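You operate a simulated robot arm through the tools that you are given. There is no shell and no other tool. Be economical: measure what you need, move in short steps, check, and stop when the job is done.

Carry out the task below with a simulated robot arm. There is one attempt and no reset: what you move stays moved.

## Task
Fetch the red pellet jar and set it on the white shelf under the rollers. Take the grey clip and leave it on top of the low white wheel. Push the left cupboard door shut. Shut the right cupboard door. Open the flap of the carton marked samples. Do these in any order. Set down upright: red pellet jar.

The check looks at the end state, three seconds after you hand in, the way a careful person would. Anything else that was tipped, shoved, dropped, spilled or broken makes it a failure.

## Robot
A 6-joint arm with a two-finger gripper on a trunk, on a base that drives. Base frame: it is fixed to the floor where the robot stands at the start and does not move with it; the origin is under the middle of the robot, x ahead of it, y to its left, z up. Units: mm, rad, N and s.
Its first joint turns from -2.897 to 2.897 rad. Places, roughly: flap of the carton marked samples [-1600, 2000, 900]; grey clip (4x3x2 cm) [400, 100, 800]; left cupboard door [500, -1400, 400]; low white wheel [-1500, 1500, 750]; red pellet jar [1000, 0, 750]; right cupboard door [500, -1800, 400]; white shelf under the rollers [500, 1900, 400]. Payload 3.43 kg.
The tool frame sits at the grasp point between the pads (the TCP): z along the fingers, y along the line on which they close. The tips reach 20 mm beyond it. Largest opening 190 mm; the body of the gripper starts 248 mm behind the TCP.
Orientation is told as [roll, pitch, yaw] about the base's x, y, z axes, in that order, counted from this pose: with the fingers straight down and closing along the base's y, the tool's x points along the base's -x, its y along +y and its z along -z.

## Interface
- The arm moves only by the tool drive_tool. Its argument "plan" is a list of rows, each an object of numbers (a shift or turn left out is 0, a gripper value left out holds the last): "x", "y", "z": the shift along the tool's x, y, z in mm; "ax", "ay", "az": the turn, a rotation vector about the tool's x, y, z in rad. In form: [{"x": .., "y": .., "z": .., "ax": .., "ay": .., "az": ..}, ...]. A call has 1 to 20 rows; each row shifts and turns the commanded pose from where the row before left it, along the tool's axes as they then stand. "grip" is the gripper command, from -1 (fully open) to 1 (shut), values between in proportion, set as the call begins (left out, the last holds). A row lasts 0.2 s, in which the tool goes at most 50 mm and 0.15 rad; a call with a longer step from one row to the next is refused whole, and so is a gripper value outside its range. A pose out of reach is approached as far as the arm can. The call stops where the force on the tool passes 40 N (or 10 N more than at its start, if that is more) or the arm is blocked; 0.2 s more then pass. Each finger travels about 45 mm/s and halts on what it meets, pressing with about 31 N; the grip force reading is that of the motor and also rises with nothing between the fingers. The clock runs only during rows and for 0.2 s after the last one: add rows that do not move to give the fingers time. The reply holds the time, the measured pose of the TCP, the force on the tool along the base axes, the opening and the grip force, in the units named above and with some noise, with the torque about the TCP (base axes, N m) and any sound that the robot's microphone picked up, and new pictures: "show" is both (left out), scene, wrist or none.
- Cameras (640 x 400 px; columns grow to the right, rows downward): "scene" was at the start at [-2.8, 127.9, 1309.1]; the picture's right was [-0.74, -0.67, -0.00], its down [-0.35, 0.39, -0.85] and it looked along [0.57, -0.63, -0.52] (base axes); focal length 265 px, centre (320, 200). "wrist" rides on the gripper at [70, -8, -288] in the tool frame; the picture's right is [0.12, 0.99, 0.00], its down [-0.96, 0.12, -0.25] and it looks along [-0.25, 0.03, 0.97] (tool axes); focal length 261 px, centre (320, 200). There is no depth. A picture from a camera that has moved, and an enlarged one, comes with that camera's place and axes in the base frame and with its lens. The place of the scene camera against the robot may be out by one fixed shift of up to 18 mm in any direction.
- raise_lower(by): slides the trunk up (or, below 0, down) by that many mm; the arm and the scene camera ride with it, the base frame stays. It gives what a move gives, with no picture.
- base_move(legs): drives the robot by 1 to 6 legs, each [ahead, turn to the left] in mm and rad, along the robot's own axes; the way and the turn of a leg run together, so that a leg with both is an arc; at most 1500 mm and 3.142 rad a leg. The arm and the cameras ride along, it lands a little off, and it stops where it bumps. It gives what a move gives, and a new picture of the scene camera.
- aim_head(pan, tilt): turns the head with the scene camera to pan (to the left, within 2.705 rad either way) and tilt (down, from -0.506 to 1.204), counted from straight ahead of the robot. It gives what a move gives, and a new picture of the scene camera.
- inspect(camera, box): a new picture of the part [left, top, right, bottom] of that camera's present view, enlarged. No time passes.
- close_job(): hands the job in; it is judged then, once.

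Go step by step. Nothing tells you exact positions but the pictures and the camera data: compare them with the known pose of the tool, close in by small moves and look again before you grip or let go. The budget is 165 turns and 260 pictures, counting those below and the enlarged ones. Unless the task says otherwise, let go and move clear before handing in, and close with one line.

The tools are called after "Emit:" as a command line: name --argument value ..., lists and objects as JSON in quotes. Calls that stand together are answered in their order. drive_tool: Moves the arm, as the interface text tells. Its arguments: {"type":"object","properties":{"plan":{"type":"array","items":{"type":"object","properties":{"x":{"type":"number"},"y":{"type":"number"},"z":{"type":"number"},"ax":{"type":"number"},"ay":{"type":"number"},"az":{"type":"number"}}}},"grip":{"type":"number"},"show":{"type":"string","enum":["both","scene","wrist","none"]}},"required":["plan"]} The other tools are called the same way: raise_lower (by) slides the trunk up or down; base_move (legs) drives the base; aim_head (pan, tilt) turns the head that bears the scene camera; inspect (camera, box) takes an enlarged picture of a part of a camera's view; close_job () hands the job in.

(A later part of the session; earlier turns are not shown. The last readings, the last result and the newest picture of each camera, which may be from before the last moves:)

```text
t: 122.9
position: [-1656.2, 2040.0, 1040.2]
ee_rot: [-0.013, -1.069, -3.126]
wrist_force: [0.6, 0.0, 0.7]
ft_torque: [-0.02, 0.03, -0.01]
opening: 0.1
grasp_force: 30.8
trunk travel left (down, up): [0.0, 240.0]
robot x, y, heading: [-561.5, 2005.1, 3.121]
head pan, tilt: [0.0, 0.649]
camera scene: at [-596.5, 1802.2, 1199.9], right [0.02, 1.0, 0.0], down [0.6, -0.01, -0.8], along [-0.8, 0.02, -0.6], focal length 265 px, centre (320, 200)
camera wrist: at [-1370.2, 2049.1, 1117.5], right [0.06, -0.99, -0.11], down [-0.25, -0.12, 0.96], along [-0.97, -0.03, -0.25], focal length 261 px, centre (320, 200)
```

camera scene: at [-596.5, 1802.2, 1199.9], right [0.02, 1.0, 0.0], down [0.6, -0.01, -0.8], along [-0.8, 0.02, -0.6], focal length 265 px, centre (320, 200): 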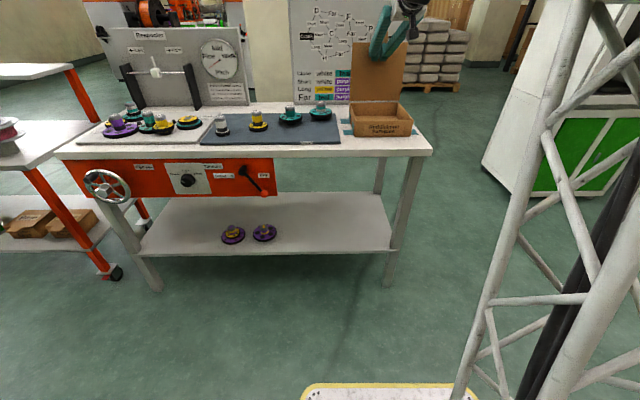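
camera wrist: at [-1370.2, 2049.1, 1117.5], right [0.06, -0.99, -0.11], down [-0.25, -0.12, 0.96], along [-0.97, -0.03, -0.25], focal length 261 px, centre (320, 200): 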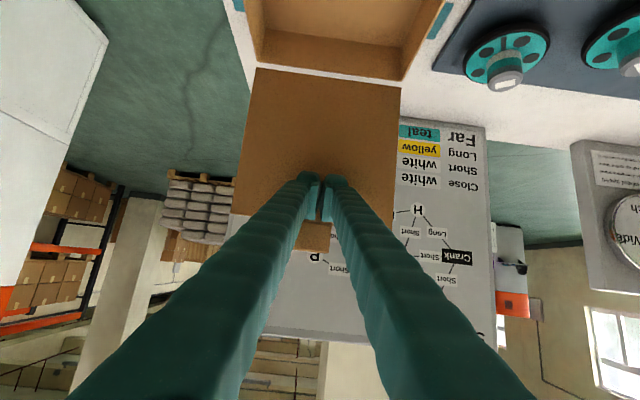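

The lid stands about vertical. I push another 45 mm, then retreat and see whether it stays.

Emit:
drive_tool --plan '[{"x": -7.2, "z": 13}, {"x": -7.2, "z": 13}, {"x": -7.2, "z": 13}, {}]' --show "none"

Emit:
drive_tool --plan '[{"x": 10, "z": -17.5}, {"x": 14.5, "z": -26}, {"x": 19, "z": -35}, {"x": 19, "z": -35}, {"x": 19, "z": -35}, {}]'

```text
t: 123.9
position: [-1698.4, 2039.4, 1041.9]
ee_rot: [-0.011, -1.067, -3.125]
wrist_force: [-0.5, 0.3, -0.2]
ft_torque: [-0.03, 0.0, 0.0]
opening: 0.1
grasp_force: 34.1
trunk travel left (down, up): [0.0, 240.0]
robot x, y, heading: [-563.1, 2002.9, 3.118]
head pan, tilt: [0.0, 0.649]
```

```text
t: 125.3
position: [-1527.1, 2041.7, 1041.5]
ee_rot: [-0.014, -1.066, -3.126]
wrist_force: [0.5, 0.8, -0.6]
ft_torque: [0.0, 0.01, 0.0]
opening: 0.0
grasp_force: 34.4
trunk travel left (down, up): [0.0, 240.0]
robot x, y, heading: [-562.7, 2007.5, 3.121]
head pan, tilt: [0.0, 0.649]
camera scene: at [-596.5, 1802.2, 1199.9], right [0.02, 1.0, 0.0], down [0.6, -0.01, -0.8], along [-0.8, 0.02, -0.6], focal length 265 px, centre (320, 200)
camera wrist: at [-1241.7, 2051.1, 1117.7], right [0.06, -0.99, -0.11], down [-0.25, -0.12, 0.96], along [-0.97, -0.03, -0.25], focal length 261 px, centre (320, 200)
```

scene: 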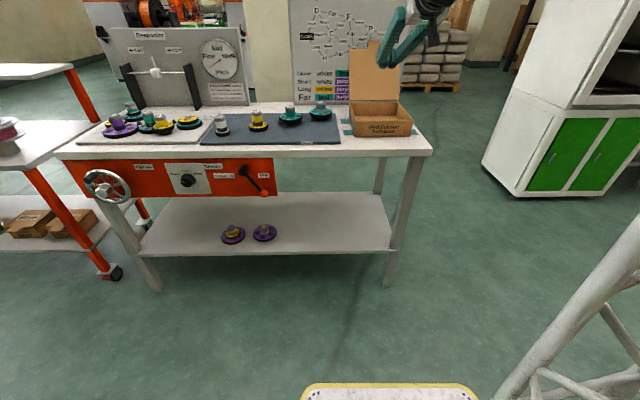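
wrist: 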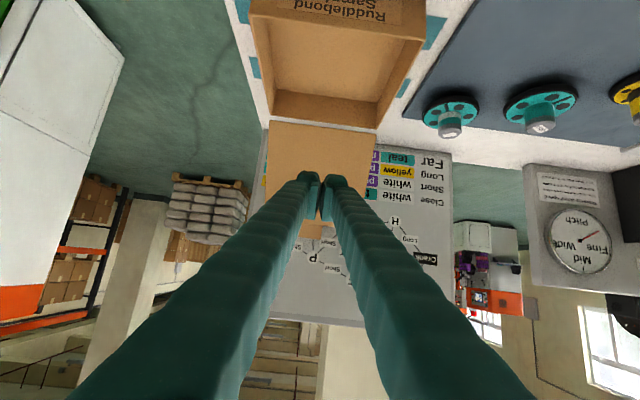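

The lid stays open. I withdraw, return the tool to vertical and drive back towards the packing bench for the clip.

Emit:
drive_tool --plan '[{"x": 14, "z": -40}, {"x": 14, "z": -40}, {"x": 14, "z": -40}, {"x": 14, "z": -40}, {"x": 14, "z": -40}, {"x": 14, "z": -40}, {"ay": 0.14}, {"ay": 0.14}, {"ay": 0.14}, {"ay": 0.14}, {"ay": 0.14}, {"ay": 0.14}, {"ay": 0.14}, {"ay": 0.087}, {}, {}]' --show "scene"

Emit:
raise_lower --by 100

```text
t: 128.7
position: [-1278.7, 2045.0, 1083.5]
ee_rot: [-0.005, 0.0, -3.138]
wrist_force: [0.4, 0.0, 0.2]
ft_torque: [-0.01, 0.0, 0.02]
opening: 0.1
grasp_force: 34.4
trunk travel left (down, up): [0.0, 240.0]
robot x, y, heading: [-563.5, 2004.1, 3.121]
head pan, tilt: [0.0, 0.649]
camera scene: at [-596.6, 1802.2, 1199.9], right [0.02, 1.0, 0.0], down [0.6, -0.01, -0.8], along [-0.8, 0.02, -0.6], focal length 265 px, centre (320, 200)
```

scene: 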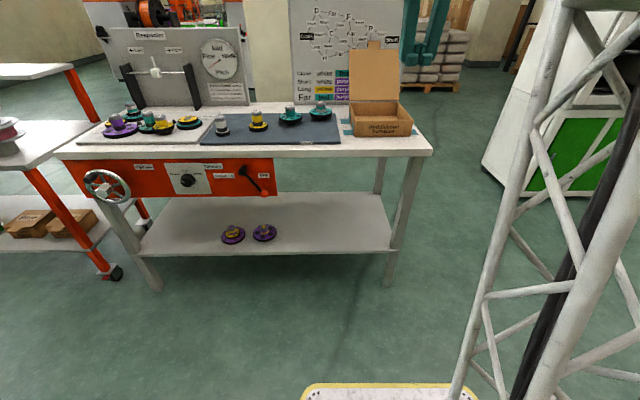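

```text
t: 130.0
position: [-1279.4, 2044.0, 1183.8]
ee_rot: [-0.004, 0.0, -3.136]
wrist_force: [0.5, -0.1, -0.2]
ft_torque: [-0.01, 0.0, -0.01]
opening: 0.1
grasp_force: 35.1
trunk travel left (down, up): [-100.0, 140.0]
robot x, y, heading: [-561.8, 2005.9, 3.12]
head pan, tilt: [0.0, 0.649]
```

Emit:
drive_tool --plan '[{"x": 40}, {"x": 40}, {"x": 40}]' --grip -0.3 --show "none"

Emit:
base_move --legs '[[0, 1.592], [1400, 0], [530, 0], [0, 1.57]]'

```text
t: 130.8
position: [-1157.7, 2044.6, 1181.7]
ee_rot: [-0.005, 0.0, -3.137]
wrist_force: [-1.0, -0.3, -0.7]
ft_torque: [-0.02, -0.28, 0.04]
opening: 69.8
grasp_force: 0.2
trunk travel left (down, up): [-100.0, 140.0]
robot x, y, heading: [-564.0, 2004.6, 3.117]
head pan, tilt: [0.0, 0.649]
```

```text
t: 148.4
position: [-24.4, 35.5, 1185.8]
ee_rot: [-0.006, 0.0, 0.002]
wrist_force: [-0.4, 0.3, 0.6]
ft_torque: [0.02, 0.0, -0.01]
opening: 123.2
grasp_force: 0.1
trunk travel left (down, up): [-100.0, 140.0]
robot x, y, heading: [-622.2, 77.5, -0.023]
head pan, tilt: [0.0, 0.649]
camera scene: at [-590.9, 272.8, 1299.9], right [-0.03, -1.0, 0.0], down [-0.6, 0.02, -0.8], along [0.8, -0.02, -0.6], focal length 265 px, centre (320, 200)
```

scene: 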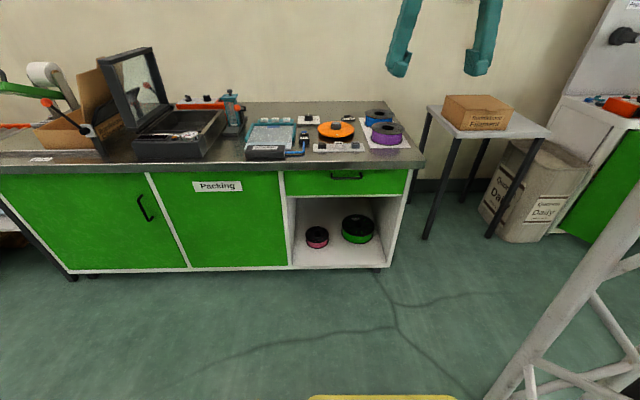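

I drive forward to the bench to get the tool above the clip area.

Emit:
base_move --legs '[[450, 0.02]]'

Emit:
drive_tool --plan '[{"y": 30, "z": 35}, {"y": 30, "z": 35}, {"z": 40}]' --show "wrist"

```text
t: 151.2
position: [425.7, 41.1, 1183.7]
ee_rot: [-0.006, -0.002, 0.022]
wrist_force: [-0.2, -0.2, -0.4]
ft_torque: [0.01, 0.0, 0.01]
opening: 123.5
grasp_force: 0.1
trunk travel left (down, up): [-100.0, 140.0]
robot x, y, heading: [-171.8, 72.1, -0.004]
head pan, tilt: [0.0, 0.649]
camera scene: at [-145.9, 266.8, 1299.9], right [0.0, -1.0, 0.0], down [-0.6, 0.0, -0.8], along [0.8, 0.0, -0.6], focal length 265 px, centre (320, 200)
```

scene: 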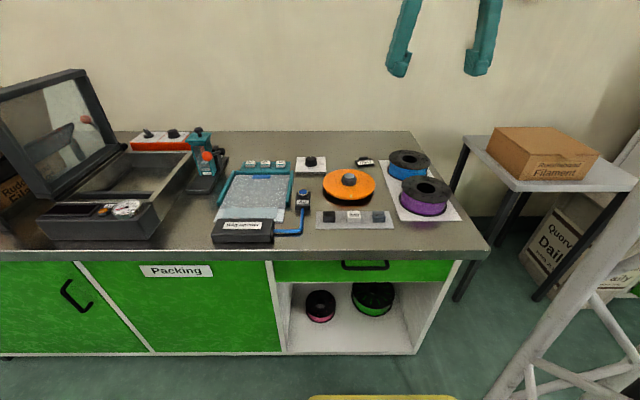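

```text
t: 152.0
position: [423.0, 101.2, 1072.5]
ee_rot: [-0.005, 0.001, 0.021]
wrist_force: [1.2, -0.4, 0.8]
ft_torque: [0.05, -0.03, 0.01]
opening: 123.6
grasp_force: 0.1
trunk travel left (down, up): [-100.0, 140.0]
robot x, y, heading: [-170.9, 67.0, -0.006]
head pan, tilt: [0.0, 0.649]
camera wrist: at [352.4, 92.1, 1359.7], right [-0.14, 0.99, -0.01], down [0.96, 0.14, 0.25], along [0.25, 0.03, -0.97], focal length 261 px, centre (320, 200)
```

wrist: 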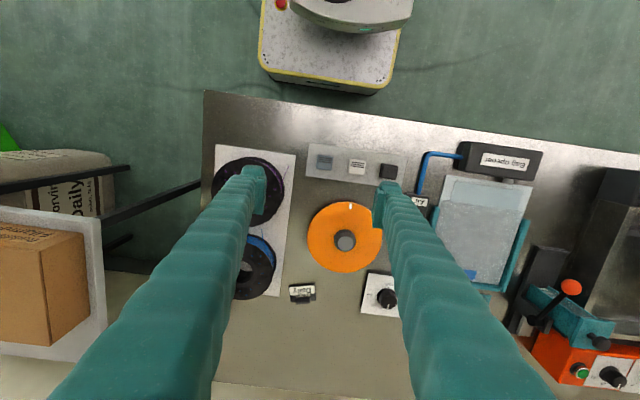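

Emit:
inspect --camera "wrist" --box '[280, 120, 420, 210]'

```text
4.44 times, centred on (350, 165) of wrist
camera zoom: at [352.4, 92.1, 1359.7], right [-0.14, 0.99, -0.01], down [0.96, 0.14, 0.25], along [0.25, 0.03, -0.97], focal length 1158 px, centre (187, 356)
```

zoom: 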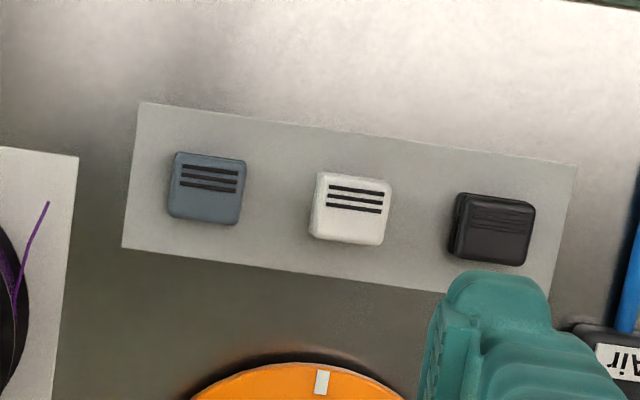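

The grey clip is at about [410, 107]. Its neighbours are close along y, so I rotate the tool 90° to grip across x.

Emit:
drive_tool --plan '[{"x": 13, "y": 6, "z": 20}, {"az": 0.143}, {"az": 0.143}, {"az": 0.143}, {"az": 0.143}, {"az": 0.143}, {"az": 0.143}, {"az": 0.143}, {"az": 0.143}, {"az": 0.143}, {"az": 0.143}, {"az": 0.143}, {"z": 40}, {"z": 40}, {}]' --grip 0.25 --show "wrist"

```text
t: 155.2
position: [411.5, 104.7, 972.3]
ee_rot: [0.001, -0.005, -1.55]
wrist_force: [0.2, -0.4, 0.4]
ft_torque: [0.01, 0.01, 0.0]
opening: 71.0
grasp_force: 0.1
trunk travel left (down, up): [-100.0, 140.0]
robot x, y, heading: [-168.7, 71.0, -0.004]
head pan, tilt: [0.0, 0.649]
camera wrist: at [401.1, 176.6, 1259.6], right [0.99, 0.14, 0.0], down [0.13, -0.96, 0.25], along [0.04, -0.25, -0.97], focal length 261 px, centre (320, 200)
```

wrist: 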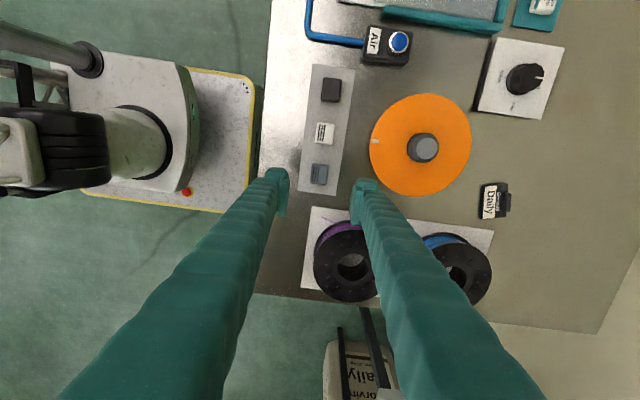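

Well aligned. I descend in stages.

Emit:
drive_tool --plan '[{"x": 2, "z": 45}, {"z": 45}, {"z": 40}, {"z": 12}, {}]' --show "wrist"

Emit:
inspect --camera "wrist" --box '[240, 130, 400, 230]'

Emit:
aim_head --pan -0.2 --tilt 0.75

Emit:
inspect --camera "scene" --box '[260, 130, 400, 230]'

```text
t: 156.4
position: [413.7, 106.9, 829.6]
ee_rot: [0.0, -0.005, -1.55]
wrist_force: [0.3, 0.6, -0.3]
ft_torque: [-0.01, 0.0, 0.02]
opening: 71.2
grasp_force: 0.0
trunk travel left (down, up): [-100.0, 140.0]
robot x, y, heading: [-166.6, 75.8, -0.007]
head pan, tilt: [0.0, 0.649]
camera wrist: at [402.1, 178.3, 1117.2], right [0.99, 0.14, 0.0], down [0.13, -0.96, 0.25], along [0.04, -0.25, -0.97], focal length 261 px, centre (320, 200)
```

wrist: 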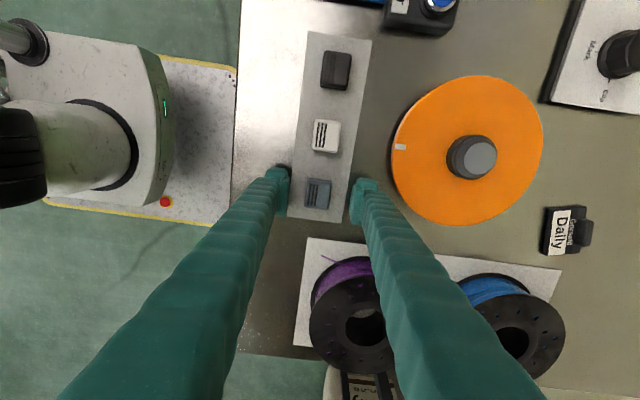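

```text
4.00 times, centred on (320, 180) of wrist
camera zoom: at [402.1, 178.3, 1117.2], right [0.99, 0.14, 0.0], down [0.13, -0.96, 0.25], along [0.04, -0.25, -0.97], focal length 1043 px, centre (320, 280)
```

zoom: 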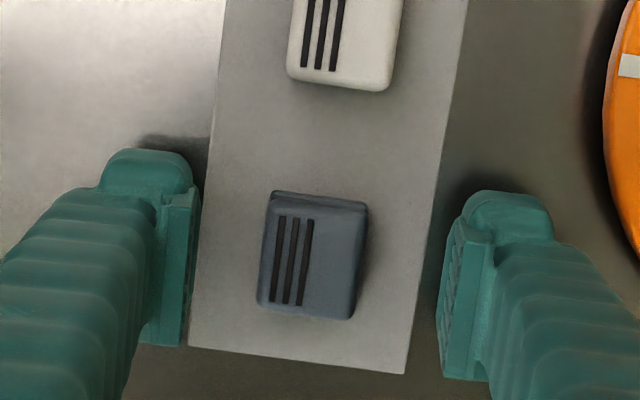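

```text
t: 157.1
position: [412.5, 106.6, 831.2]
ee_rot: [0.002, -0.006, -1.549]
wrist_force: [-0.4, 0.0, 0.5]
ft_torque: [-0.02, 0.0, 0.0]
opening: 71.1
grasp_force: 0.2
trunk travel left (down, up): [-100.0, 140.0]
robot x, y, heading: [-170.9, 71.5, -0.007]
head pan, tilt: [-0.201, 0.75]
camera scene: at [-151.5, 250.3, 1291.4], right [-0.2, -0.98, 0.0], down [-0.67, 0.14, -0.73], along [0.72, -0.15, -0.68], focal length 265 px, centre (320, 200)
```

scene: 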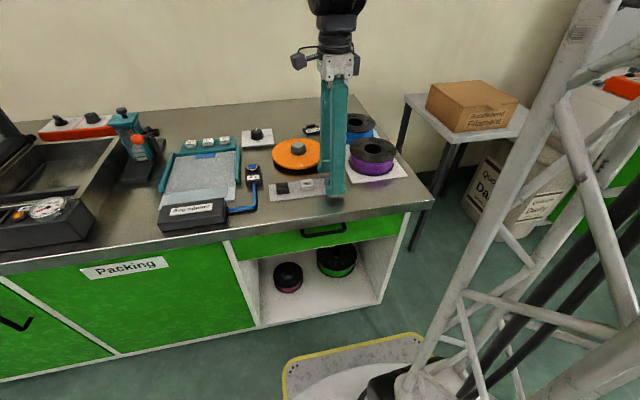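

```text
4.00 times, centred on (330, 180) of scene
camera zoom: at [-151.5, 250.3, 1291.4], right [-0.2, -0.98, 0.0], down [-0.67, 0.14, -0.73], along [0.72, -0.15, -0.68], focal length 1061 px, centre (280, 280)
```

zoom: 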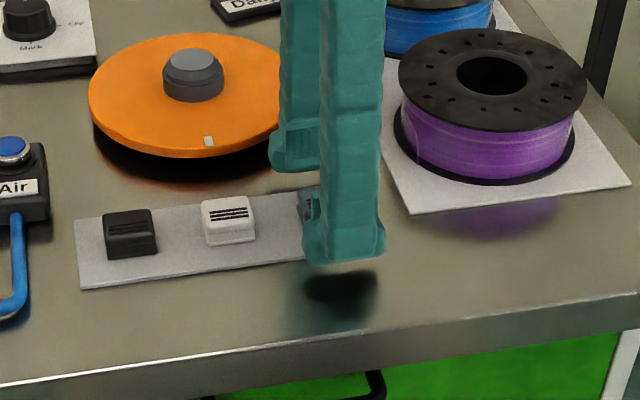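

Fingertips are some 8 mm above the bench. I lower carefully, watching the force.

Emit:
drive_tool --plan '[{"z": 3}, {"z": 3}, {}]' --show "none"

Emit:
inspect --camera "scene" --box '[310, 150, 370, 210]'

```text
t: 157.9
position: [411.7, 106.2, 824.5]
ee_rot: [0.003, -0.006, -1.55]
wrist_force: [0.3, 0.2, -0.2]
ft_torque: [0.0, 0.0, -0.01]
opening: 71.3
grasp_force: 0.0
trunk travel left (down, up): [-100.0, 140.0]
robot x, y, heading: [-168.6, 74.8, -0.003]
head pan, tilt: [-0.201, 0.75]
```

```text
6.67 times, centred on (340, 180) of scene
camera zoom: at [-151.6, 250.3, 1291.3], right [-0.2, -0.98, 0.0], down [-0.67, 0.14, -0.73], along [0.72, -0.15, -0.68], focal length 1769 px, centre (187, 333)
```

zoom: 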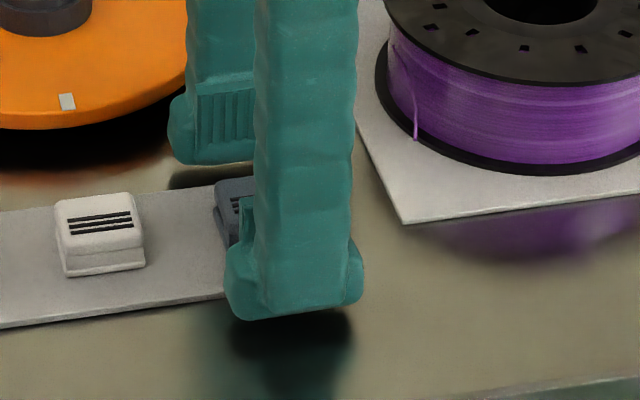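

Emit:
drive_tool --plan '[{"z": 3}, {"z": 2}, {}]' --show "none"

Emit:
drive_tool --plan '[{}, {}, {}, {}, {}]' --grip 1 --show "none"

Emit:
inspect --camera "wrist" --box '[240, 130, 400, 230]'

```text
t: 158.7
position: [412.5, 106.2, 820.0]
ee_rot: [-0.001, -0.006, -1.549]
wrist_force: [-0.2, -0.2, -0.1]
ft_torque: [-0.01, 0.03, -0.02]
opening: 71.1
grasp_force: 0.1
trunk travel left (down, up): [-100.0, 140.0]
robot x, y, heading: [-167.1, 72.8, -0.007]
head pan, tilt: [-0.201, 0.75]
```

```text
t: 159.5
position: [409.5, 107.0, 823.4]
ee_rot: [0.003, -0.005, -1.55]
wrist_force: [-14.9, -0.3, 40.2]
ft_torque: [0.11, 0.95, 0.08]
opening: 28.2
grasp_force: 28.4
trunk travel left (down, up): [-100.0, 140.0]
robot x, y, heading: [-171.1, 69.7, -0.003]
head pan, tilt: [-0.201, 0.75]
stopped in row 4: the force on the tool passed its limit at 52 N (the readings are from after the stop); the commanded pose is now the measured one
```

```text
4.00 times, centred on (320, 180) of wrist
camera zoom: at [399.1, 178.0, 1111.0], right [0.99, 0.14, 0.0], down [0.14, -0.96, 0.25], along [0.04, -0.25, -0.97], focal length 1043 px, centre (320, 280)
```

zoom: 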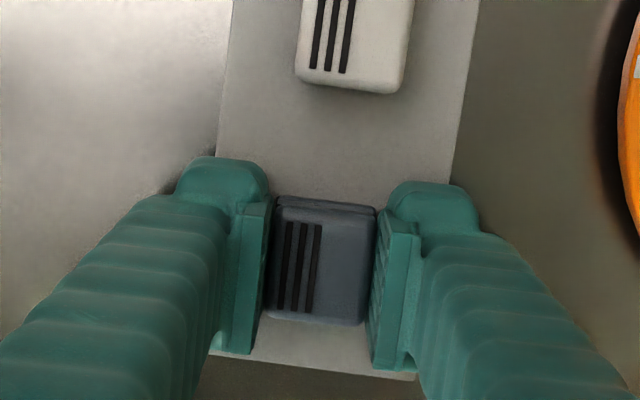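

The clip is gripped at 28 mm; the force came from fingertips riding on the strip. I lift gently.

Emit:
drive_tool --plan '[{"z": -3}, {"z": -5}, {"z": -10}, {"z": -20}, {"z": -30}, {"z": -30}, {"z": -30}, {"z": -30}, {"z": -30}, {"z": -30}]' --grip 1

Emit:
inspect --camera "wrist" --box '[240, 130, 400, 230]'

Emit:
inspect --camera "scene" --box '[240, 100, 420, 220]'

```text
t: 161.7
position: [410.1, 109.8, 1040.2]
ee_rot: [0.001, -0.005, -1.549]
wrist_force: [0.2, -0.3, -0.1]
ft_torque: [0.0, 0.07, 0.02]
opening: 26.8
grasp_force: 30.7
trunk travel left (down, up): [-100.0, 140.0]
robot x, y, heading: [-170.8, 70.5, -0.003]
head pan, tilt: [-0.201, 0.75]
camera scene: at [-151.8, 250.3, 1291.3], right [-0.2, -0.98, 0.0], down [-0.67, 0.14, -0.73], along [0.72, -0.15, -0.68], focal length 265 px, centre (320, 200)
camera wrist: at [400.7, 180.8, 1327.3], right [0.99, 0.14, 0.0], down [0.14, -0.96, 0.25], along [0.03, -0.25, -0.97], focal length 261 px, centre (320, 200)
```

scene: 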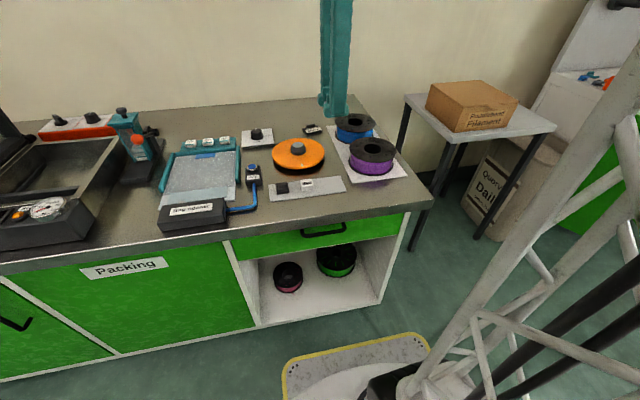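
wrist: 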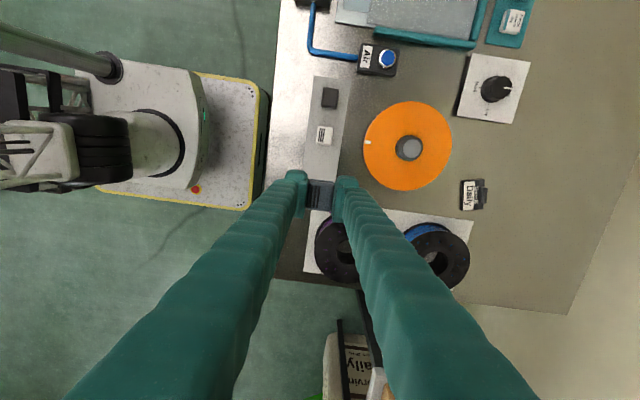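

```text
4.00 times, centred on (320, 180) of wrist
camera zoom: at [400.7, 180.8, 1327.3], right [0.99, 0.14, 0.0], down [0.14, -0.96, 0.25], along [0.03, -0.25, -0.97], focal length 1043 px, centre (320, 280)
```

zoom: 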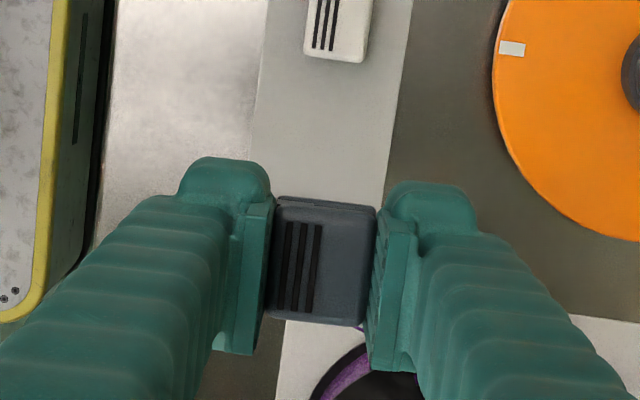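

```text
3.33 times, centred on (330, 160) of scene
camera zoom: at [-151.8, 250.3, 1291.3], right [-0.2, -0.98, 0.0], down [-0.67, 0.14, -0.73], along [0.72, -0.15, -0.68], focal length 884 px, centre (287, 333)
```

zoom: 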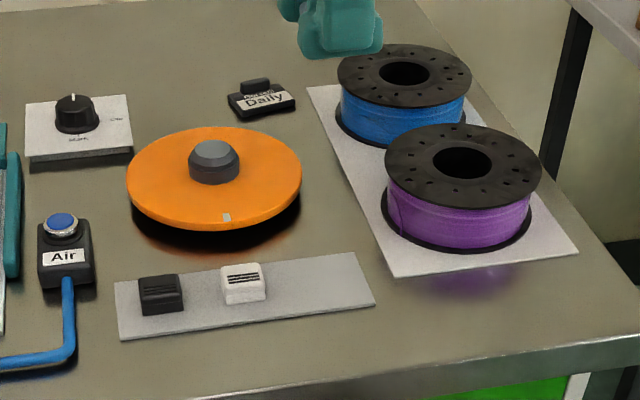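

The clip is held and nothing else moved. I raise it, back off and drive to the wheels table.

Emit:
drive_tool --plan '[{"z": -40}, {"z": -40}]' --show "none"

Emit:
aim_head --pan 0.0 --tilt 0.65

Emit:
base_move --legs '[[-430, 0], [0, 1.574], [1410, 0], [0, 1.571]]'

```text
t: 162.3
position: [411.7, 108.8, 1121.0]
ee_rot: [0.0, -0.006, -1.551]
wrist_force: [0.2, -0.3, -0.5]
ft_torque: [-0.05, 0.05, 0.0]
opening: 26.9
grasp_force: 30.6
trunk travel left (down, up): [-100.0, 140.0]
robot x, y, heading: [-169.6, 69.3, -0.001]
head pan, tilt: [-0.201, 0.75]
```

```text
t: 163.1
position: [410.6, 109.3, 1120.2]
ee_rot: [-0.001, -0.006, -1.55]
wrist_force: [0.5, 0.2, -0.5]
ft_torque: [0.0, 0.02, -0.01]
opening: 26.6
grasp_force: 30.7
trunk travel left (down, up): [-100.0, 140.0]
robot x, y, heading: [-171.8, 74.3, -0.008]
head pan, tilt: [0.0, 0.649]
camera scene: at [-146.2, 266.7, 1299.9], right [-0.01, -1.0, 0.0], down [-0.6, 0.0, -0.8], along [0.8, 0.0, -0.6], focal length 265 px, centre (320, 200)
```

scene: 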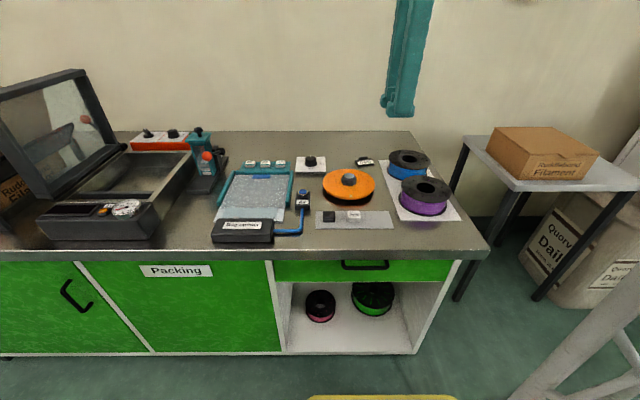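

```text
t: 180.2
position: [-1187.9, 1429.9, 1120.4]
ee_rot: [0.0, -0.004, 1.588]
wrist_force: [0.4, 0.4, -1.0]
ft_torque: [-0.02, -0.02, 0.01]
opening: 26.7
grasp_force: 30.6
trunk travel left (down, up): [-100.0, 140.0]
robot x, y, heading: [-606.4, 1462.2, 3.135]
head pan, tilt: [0.0, 0.649]
camera scene: at [-638.0, 1262.8, 1299.9], right [0.01, 1.0, 0.0], down [0.6, -0.01, -0.8], along [-0.8, 0.01, -0.6], focal length 265 px, centre (320, 200)
```

scene: 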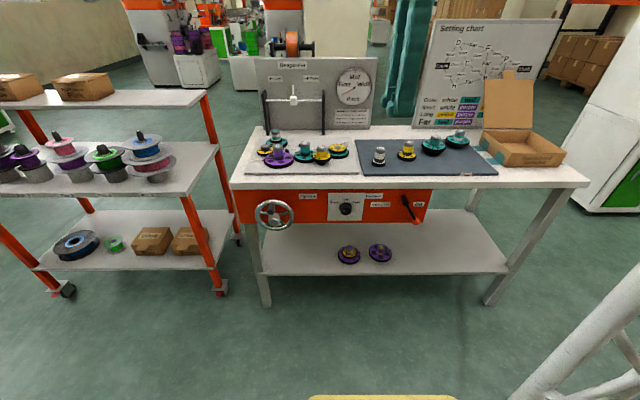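

I'm facing the wheels table. I zoom in on the wheel labels.

Emit:
inspect --camera "scene" --box '[350, 125, 480, 185]'

Emit:
inspect --camera "scene" --box '[240, 115, 360, 185]'

```text
4.92 times, centred on (415, 155) of scene
camera zoom: at [-638.0, 1262.8, 1299.9], right [0.01, 1.0, 0.0], down [0.6, -0.01, -0.8], along [-0.8, 0.01, -0.6], focal length 1306 px, centre (-148, 422)
```

zoom: 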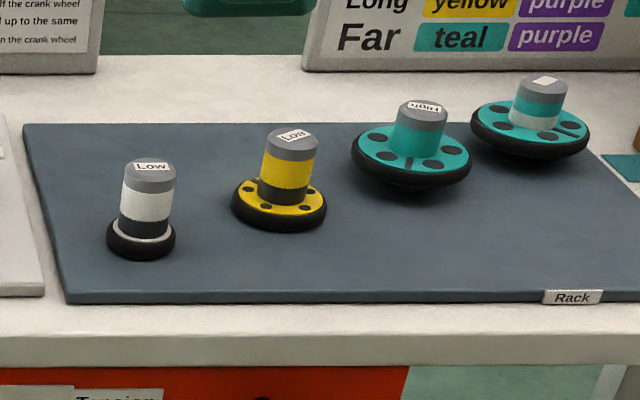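

```text
5.33 times, centred on (300, 150) of scene
camera zoom: at [-638.0, 1262.8, 1299.9], right [0.01, 1.0, 0.0], down [0.6, -0.01, -0.8], along [-0.8, 0.01, -0.6], focal length 1415 px, centre (427, 467)
```

zoom: 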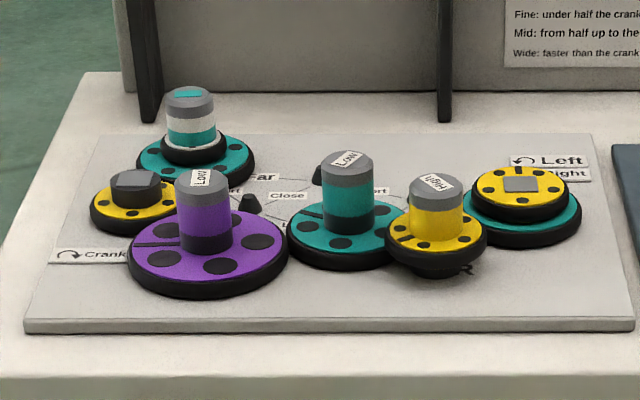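

The target is the white-hub wheel labelled "Low" on the rack, around [-1505, 1480] with its top at z≈870. I move the tool near it for a wrist view.

Emit:
drive_tool --plan '[{"y": 44, "x": -7.5}, {"y": 44, "x": -7.5}, {"y": 44, "x": -7.5}, {"y": 44, "x": -7.5}, {"y": 44, "x": -7.5}, {"y": 44, "x": -7.5}, {}]' --show "wrist"

Emit:
inspect --camera "wrist" --box '[240, 120, 440, 260]'

```text
t: 181.8
position: [-1452.1, 1468.2, 1118.4]
ee_rot: [0.001, -0.004, 1.588]
wrist_force: [0.0, -0.7, -1.2]
ft_torque: [0.02, -0.08, 0.01]
opening: 26.6
grasp_force: 31.1
trunk travel left (down, up): [-100.0, 140.0]
robot x, y, heading: [-605.2, 1469.3, 3.131]
head pan, tilt: [0.0, 0.649]
camera wrist: at [-1442.7, 1395.3, 1405.4], right [-0.99, -0.14, 0.0], down [-0.13, 0.96, 0.25], along [-0.03, 0.25, -0.97], focal length 261 px, centre (320, 200)
```

wrist: 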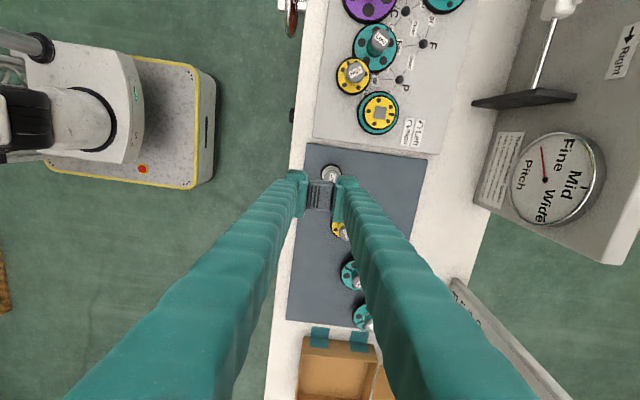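

```text
2.86 times, centred on (340, 190) of wrist
camera zoom: at [-1442.7, 1395.3, 1405.4], right [-0.99, -0.14, 0.0], down [-0.13, 0.96, 0.25], along [-0.03, 0.25, -0.97], focal length 745 px, centre (263, 229)
```

zoom: 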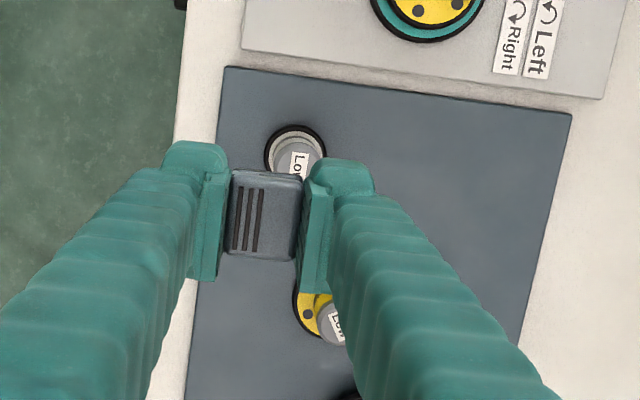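

The wheel is at about [-1479, 1478]. I descend beside it, offset in +y so it stays visible, to refine.

Emit:
drive_tool --plan '[{"y": 13, "x": -27, "z": 30}, {"y": 13, "x": -26, "z": 30}, {"z": 40}, {"z": 40}, {"z": 33}, {}]' --show "wrist"

Emit:
inspect --camera "wrist" --box '[240, 100, 400, 220]'

Emit:
inspect --camera "scene" --box '[350, 105, 440, 185]'

```text
t: 183.2
position: [-1478.6, 1522.8, 948.4]
ee_rot: [-0.002, -0.006, 1.585]
wrist_force: [0.3, 0.0, -0.6]
ft_torque: [0.04, -0.02, 0.01]
opening: 26.7
grasp_force: 31.0
trunk travel left (down, up): [-100.0, 140.0]
robot x, y, heading: [-607.2, 1464.4, 3.134]
head pan, tilt: [0.0, 0.649]
camera wrist: at [-1469.5, 1451.6, 1235.9], right [-0.99, -0.14, 0.0], down [-0.13, 0.96, 0.25], along [-0.03, 0.25, -0.97], focal length 261 px, centre (320, 200)
```

wrist: 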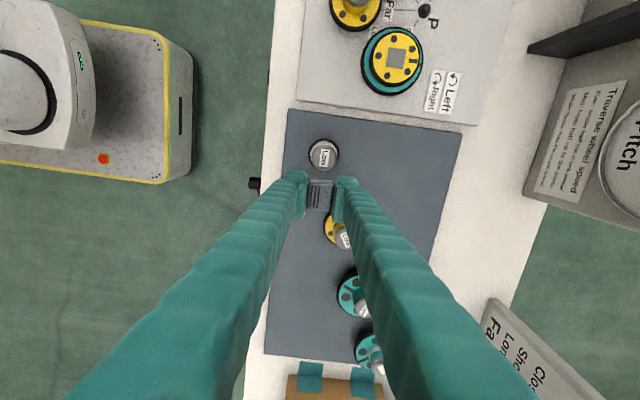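

```text
3.33 times, centred on (320, 160) of wrist
camera zoom: at [-1469.5, 1451.6, 1235.9], right [-0.99, -0.14, 0.0], down [-0.13, 0.96, 0.25], along [-0.03, 0.25, -0.97], focal length 869 px, centre (320, 333)
```

zoom: 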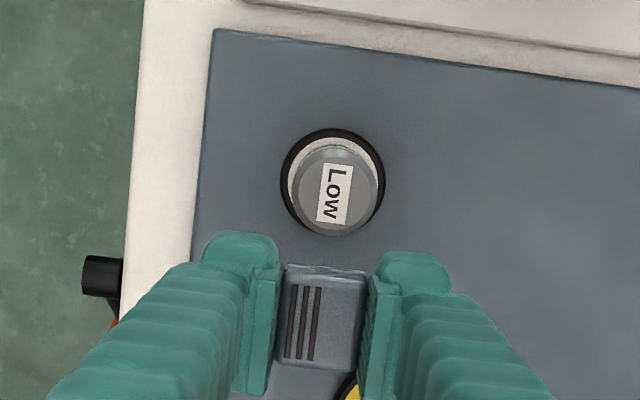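

```text
5.00 times, centred on (395, 145) of scene
camera zoom: at [-638.2, 1262.8, 1299.9], right [0.01, 1.0, 0.0], down [0.6, -0.01, -0.8], along [-0.8, 0.01, -0.6], focal length 1326 px, centre (-55, 475)
```

zoom: 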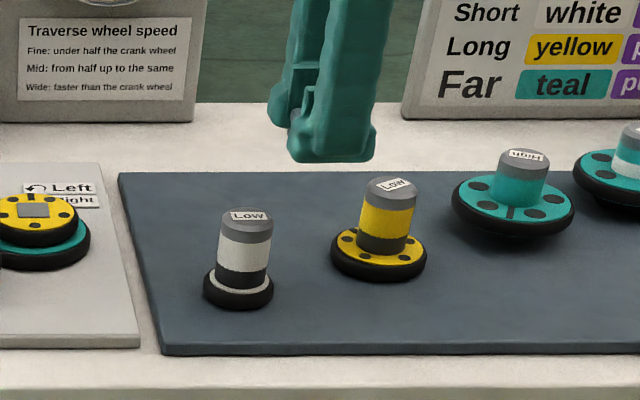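

The refined wheel centre is [-1478, 1484]. I shift over it and descend to just above.

Emit:
drive_tool --plan '[{"x": 19}, {"x": 18}, {"z": 20}, {"z": 20}, {}]' --show "wrist"

Emit:
inspect --camera "scene" --box '[350, 105, 440, 185]'

Emit:
inspect --camera "wrist" --box '[260, 130, 380, 220]'

```text
t: 184.4
position: [-1478.1, 1488.0, 907.0]
ee_rot: [0.001, -0.005, 1.588]
wrist_force: [0.2, 0.2, -0.8]
ft_torque: [-0.01, 0.0, 0.01]
opening: 26.9
grasp_force: 30.5
trunk travel left (down, up): [-100.0, 140.0]
robot x, y, heading: [-607.5, 1463.8, 3.134]
head pan, tilt: [0.0, 0.649]
camera wrist: at [-1468.9, 1415.4, 1194.6], right [-0.99, -0.14, 0.0], down [-0.13, 0.96, 0.25], along [-0.03, 0.25, -0.97], focal length 261 px, centre (320, 200)
```

wrist: 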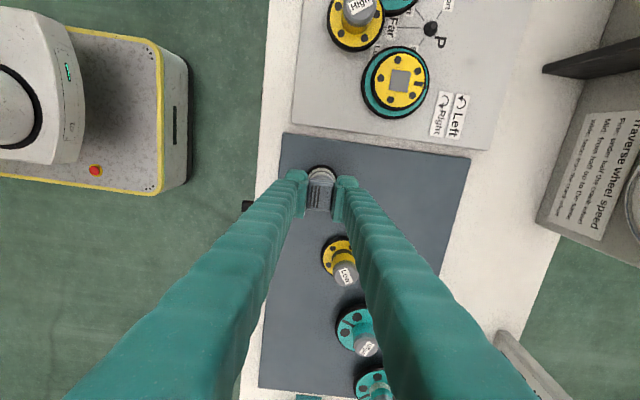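

```text
5.00 times, centred on (395, 145) of scene
camera zoom: at [-638.1, 1262.8, 1299.9], right [0.01, 1.0, 0.0], down [0.6, -0.01, -0.8], along [-0.8, 0.01, -0.6], focal length 1326 px, centre (-55, 475)
```

zoom: 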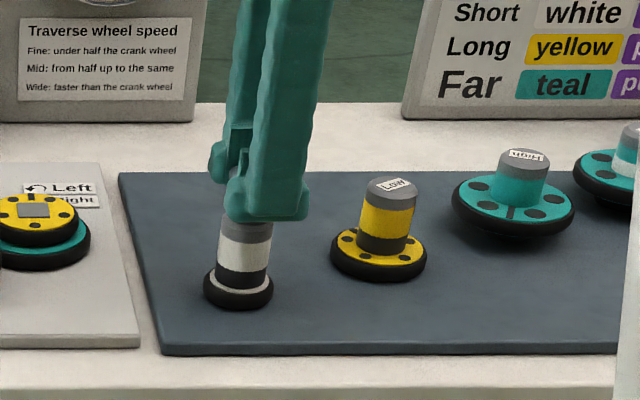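

```text
4.44 times, centred on (320, 175) of wrist
camera zoom: at [-1468.9, 1415.4, 1194.6], right [-0.99, -0.14, 0.0], down [-0.13, 0.96, 0.25], along [-0.03, 0.25, -0.97], focal length 1158 px, centre (320, 311)
```

zoom: 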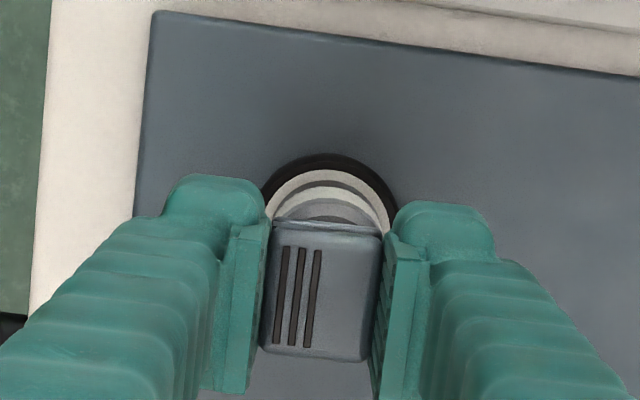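

Alignment is within a few mm. I make a tiny correction and lower in small steps to contact.

Emit:
drive_tool --plan '[{"x": 2, "y": 1.5}, {"z": 4}, {"z": 3}, {}]' --show "none"

Emit:
drive_tool --plan '[{"z": 2}, {"z": 2}]' --show "none"

Emit:
inspect --camera "scene" --box '[365, 130, 415, 170]'

```text
t: 185.4
position: [-1480.0, 1485.0, 899.3]
ee_rot: [0.0, -0.006, 1.588]
wrist_force: [-0.4, -0.5, 0.2]
ft_torque: [-0.02, 0.03, -0.01]
opening: 26.7
grasp_force: 30.6
trunk travel left (down, up): [-100.0, 140.0]
robot x, y, heading: [-605.4, 1467.9, 3.129]
head pan, tilt: [0.0, 0.649]
```

```text
t: 186.0
position: [-1480.5, 1484.5, 896.6]
ee_rot: [0.001, -0.005, 1.588]
wrist_force: [-0.3, -0.6, 0.1]
ft_torque: [0.02, -0.02, 0.0]
opening: 26.8
grasp_force: 31.0
trunk travel left (down, up): [-100.0, 140.0]
robot x, y, heading: [-608.1, 1465.3, 3.133]
head pan, tilt: [0.0, 0.649]
```

```text
10.00 times, centred on (390, 150) of scene
camera zoom: at [-638.1, 1262.8, 1299.9], right [0.01, 1.0, 0.0], down [0.6, -0.01, -0.8], along [-0.8, 0.01, -0.6], focal length 2653 px, centre (-380, 700)
```

zoom: 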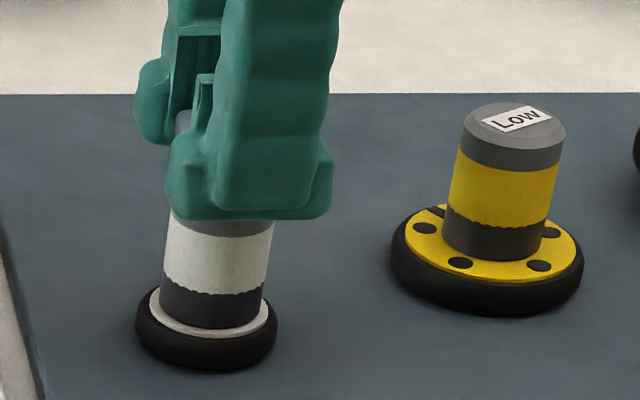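

Emit:
drive_tool --plan '[{"z": 1.5}, {}]' --show "none"

Emit:
drive_tool --plan '[{"z": 1.5}, {}]' --show "none"

Emit:
drive_tool --plan '[{"z": 1.5}, {}]' --show "none"

Emit:
inspect --camera "scene" --box '[365, 130, 415, 170]'

```text
t: 186.6
position: [-1480.2, 1484.3, 894.1]
ee_rot: [0.001, -0.006, 1.589]
wrist_force: [0.4, -0.2, 1.2]
ft_torque: [0.0, -0.03, -0.04]
opening: 26.8
grasp_force: 30.5
trunk travel left (down, up): [-100.0, 140.0]
robot x, y, heading: [-604.8, 1464.9, 3.134]
head pan, tilt: [0.0, 0.649]
```

```text
t: 187.2
position: [-1482.0, 1484.0, 893.1]
ee_rot: [0.003, -0.006, 1.586]
wrist_force: [0.5, 0.0, 11.9]
ft_torque: [0.01, 0.02, -0.03]
opening: 26.4
grasp_force: 31.6
trunk travel left (down, up): [-100.0, 140.0]
robot x, y, heading: [-607.4, 1464.8, 3.135]
head pan, tilt: [0.0, 0.649]
```

```text
t: 187.8
position: [-1481.3, 1484.5, 892.2]
ee_rot: [0.002, -0.006, 1.589]
wrist_force: [-1.1, -0.2, 26.2]
ft_torque: [0.02, 0.03, 0.04]
opening: 26.8
grasp_force: 31.0
trunk travel left (down, up): [-100.0, 140.0]
robot x, y, heading: [-605.7, 1466.3, 3.137]
head pan, tilt: [0.0, 0.649]
```

```text
10.00 times, centred on (390, 150) of scene
camera zoom: at [-637.4, 1262.8, 1300.1], right [0.01, 1.0, 0.0], down [0.6, -0.01, -0.8], along [-0.8, 0.01, -0.6], focal length 2653 px, centre (-380, 700)
```

zoom: 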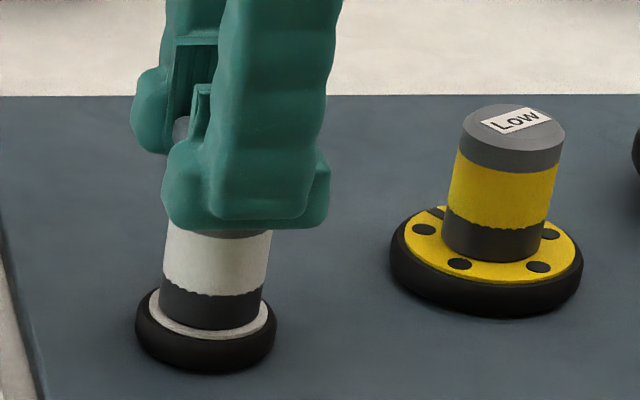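

Centred contact with 26 N and almost no torque. I relieve the load and open the fingers.

Emit:
drive_tool --plan '[{"z": -1.8}, {}]' --show "none"

Emit:
drive_tool --plan '[{}, {}, {}]' --grip 0.45 --show "none"

Emit:
inspect --camera "wrist" --box '[260, 130, 380, 220]'

```text
t: 188.4
position: [-1480.3, 1484.1, 892.8]
ee_rot: [-0.001, -0.003, 1.588]
wrist_force: [-4.0, -0.6, 14.9]
ft_torque: [0.03, 0.06, -0.01]
opening: 26.6
grasp_force: 31.2
trunk travel left (down, up): [-100.0, 140.0]
robot x, y, heading: [-603.7, 1465.0, 3.134]
head pan, tilt: [0.0, 0.649]
```

```text
t: 189.2
position: [-1480.9, 1483.8, 892.7]
ee_rot: [0.001, -0.004, 1.588]
wrist_force: [-0.8, -0.2, 0.8]
ft_torque: [-0.01, 0.02, 0.0]
opening: 52.1
grasp_force: 0.0
trunk travel left (down, up): [-100.0, 140.0]
robot x, y, heading: [-606.7, 1463.0, 3.13]
head pan, tilt: [0.0, 0.649]
```

```text
4.44 times, centred on (320, 175) of wrist
camera zoom: at [-1471.6, 1412.5, 1180.2], right [-0.99, -0.14, 0.0], down [-0.13, 0.96, 0.25], along [-0.03, 0.25, -0.97], focal length 1158 px, centre (320, 311)
```

zoom: 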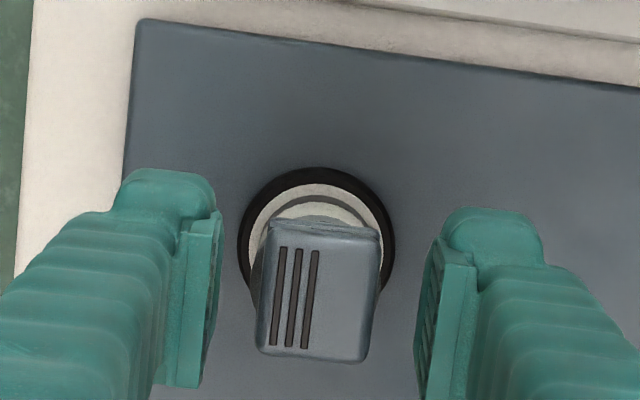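

The clip rests on the hub. I raise the tool clear and check.

Emit:
drive_tool --plan '[{"z": -10}, {"z": -20}, {"z": -40}, {"z": -40}, {"z": -40}, {"z": -40}]' --show "none"

Emit:
inspect --camera "scene" --box '[350, 110, 440, 180]'

Emit:
inspect --camera "wrist" --box '[240, 110, 400, 220]'

```text
t: 190.6
position: [-1483.2, 1481.6, 1084.0]
ee_rot: [0.0, -0.004, 1.589]
wrist_force: [-0.1, 0.2, -0.3]
ft_torque: [0.01, -0.03, 0.01]
opening: 52.4
grasp_force: 0.1
trunk travel left (down, up): [-100.0, 140.0]
robot x, y, heading: [-609.7, 1464.8, 3.133]
head pan, tilt: [0.0, 0.649]
```

```text
5.71 times, centred on (395, 145) of scene
camera zoom: at [-638.2, 1262.8, 1299.9], right [0.01, 1.0, 0.0], down [0.6, -0.01, -0.8], along [-0.8, 0.01, -0.6], focal length 1516 px, centre (-109, 514)
```

zoom: 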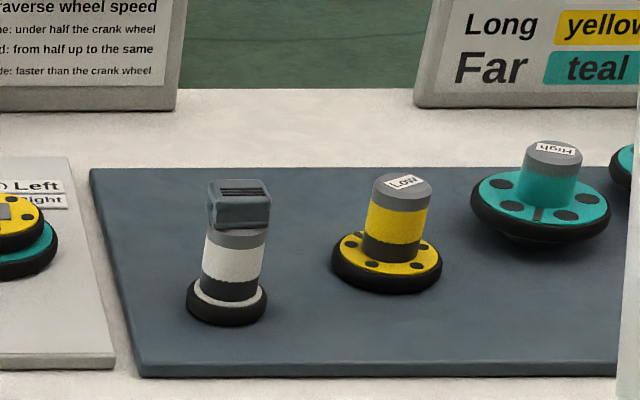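

```text
3.64 times, centred on (320, 165) of wrist
camera zoom: at [-1473.1, 1410.5, 1370.6], right [-0.99, -0.14, 0.0], down [-0.13, 0.96, 0.25], along [-0.03, 0.25, -0.97], focal length 948 px, centre (320, 327)
```

zoom: 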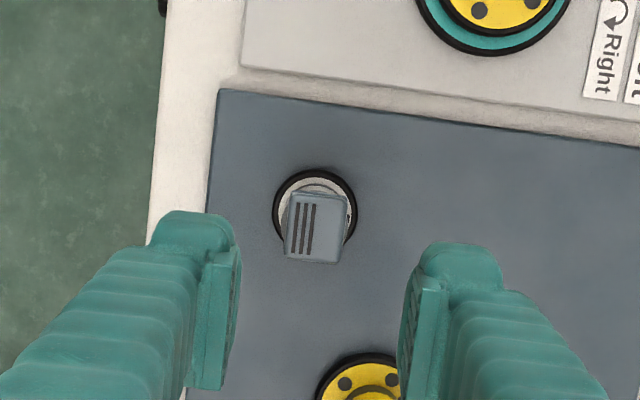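

The clip sits level on the wheel. I retract and drive to the cupboard area.

Emit:
drive_tool --plan '[{"y": -40}, {"y": -40}, {"y": -40}, {"y": -40}, {"y": -40}, {"y": -40}, {"y": -40}]' --grip 1 --show "none"

Emit:
base_move --legs '[[0, 1.578], [1500, 0], [400, 0]]'

Emit:
aim_head --pan 0.7 --tilt 0.5

```text
t: 192.2
position: [-1201.3, 1488.9, 1081.7]
ee_rot: [-0.001, -0.005, 1.588]
wrist_force: [-0.9, -0.8, -0.6]
ft_torque: [-0.03, -0.22, 0.04]
opening: 0.0
grasp_force: 30.9
trunk travel left (down, up): [-100.0, 140.0]
robot x, y, heading: [-604.6, 1460.1, 3.129]
head pan, tilt: [0.0, 0.649]
```

```text
t: 205.8
position: [-552.2, -1025.0, 1083.2]
ee_rot: [0.0, -0.005, -3.089]
wrist_force: [0.6, 0.4, -0.5]
ft_torque: [-0.04, -0.01, -0.01]
opening: 0.1
grasp_force: 31.0
trunk travel left (down, up): [-100.0, 140.0]
robot x, y, heading: [-550.5, -431.0, -1.544]
head pan, tilt: [0.0, 0.649]
camera scene: at [-353.2, -456.2, 1299.9], right [-1.0, -0.03, 0.0], down [-0.02, 0.6, -0.8], along [0.02, -0.8, -0.6], focal length 265 px, centre (320, 200)
```

scene: 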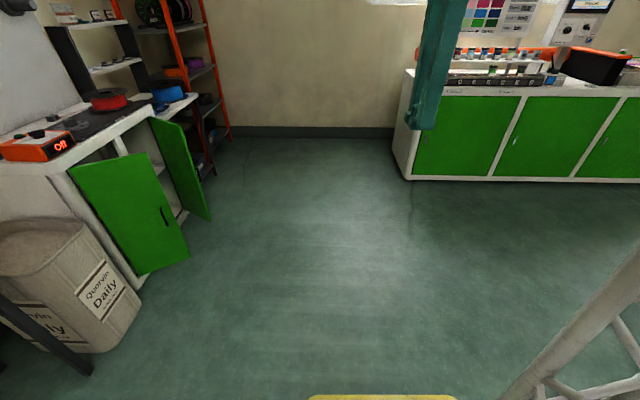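

```text
t: 206.9
position: [-551.5, -1025.8, 1083.0]
ee_rot: [0.001, -0.006, -3.088]
wrist_force: [-0.5, -0.5, -1.0]
ft_torque: [0.0, -0.01, 0.01]
opening: 0.0
grasp_force: 30.8
trunk travel left (down, up): [-100.0, 140.0]
robot x, y, heading: [-544.5, -430.4, -1.543]
head pan, tilt: [0.7, 0.499]
camera scene: at [-295.1, -437.4, 1313.3], right [-0.75, -0.66, 0.0], down [-0.32, 0.36, -0.88], along [0.58, -0.66, -0.48], focal length 265 px, centre (320, 200)
```

scene: 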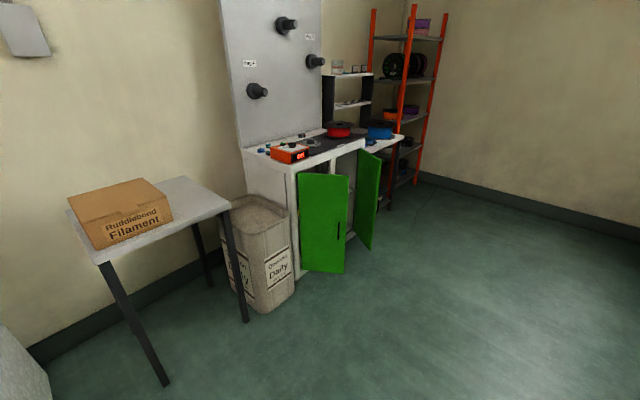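

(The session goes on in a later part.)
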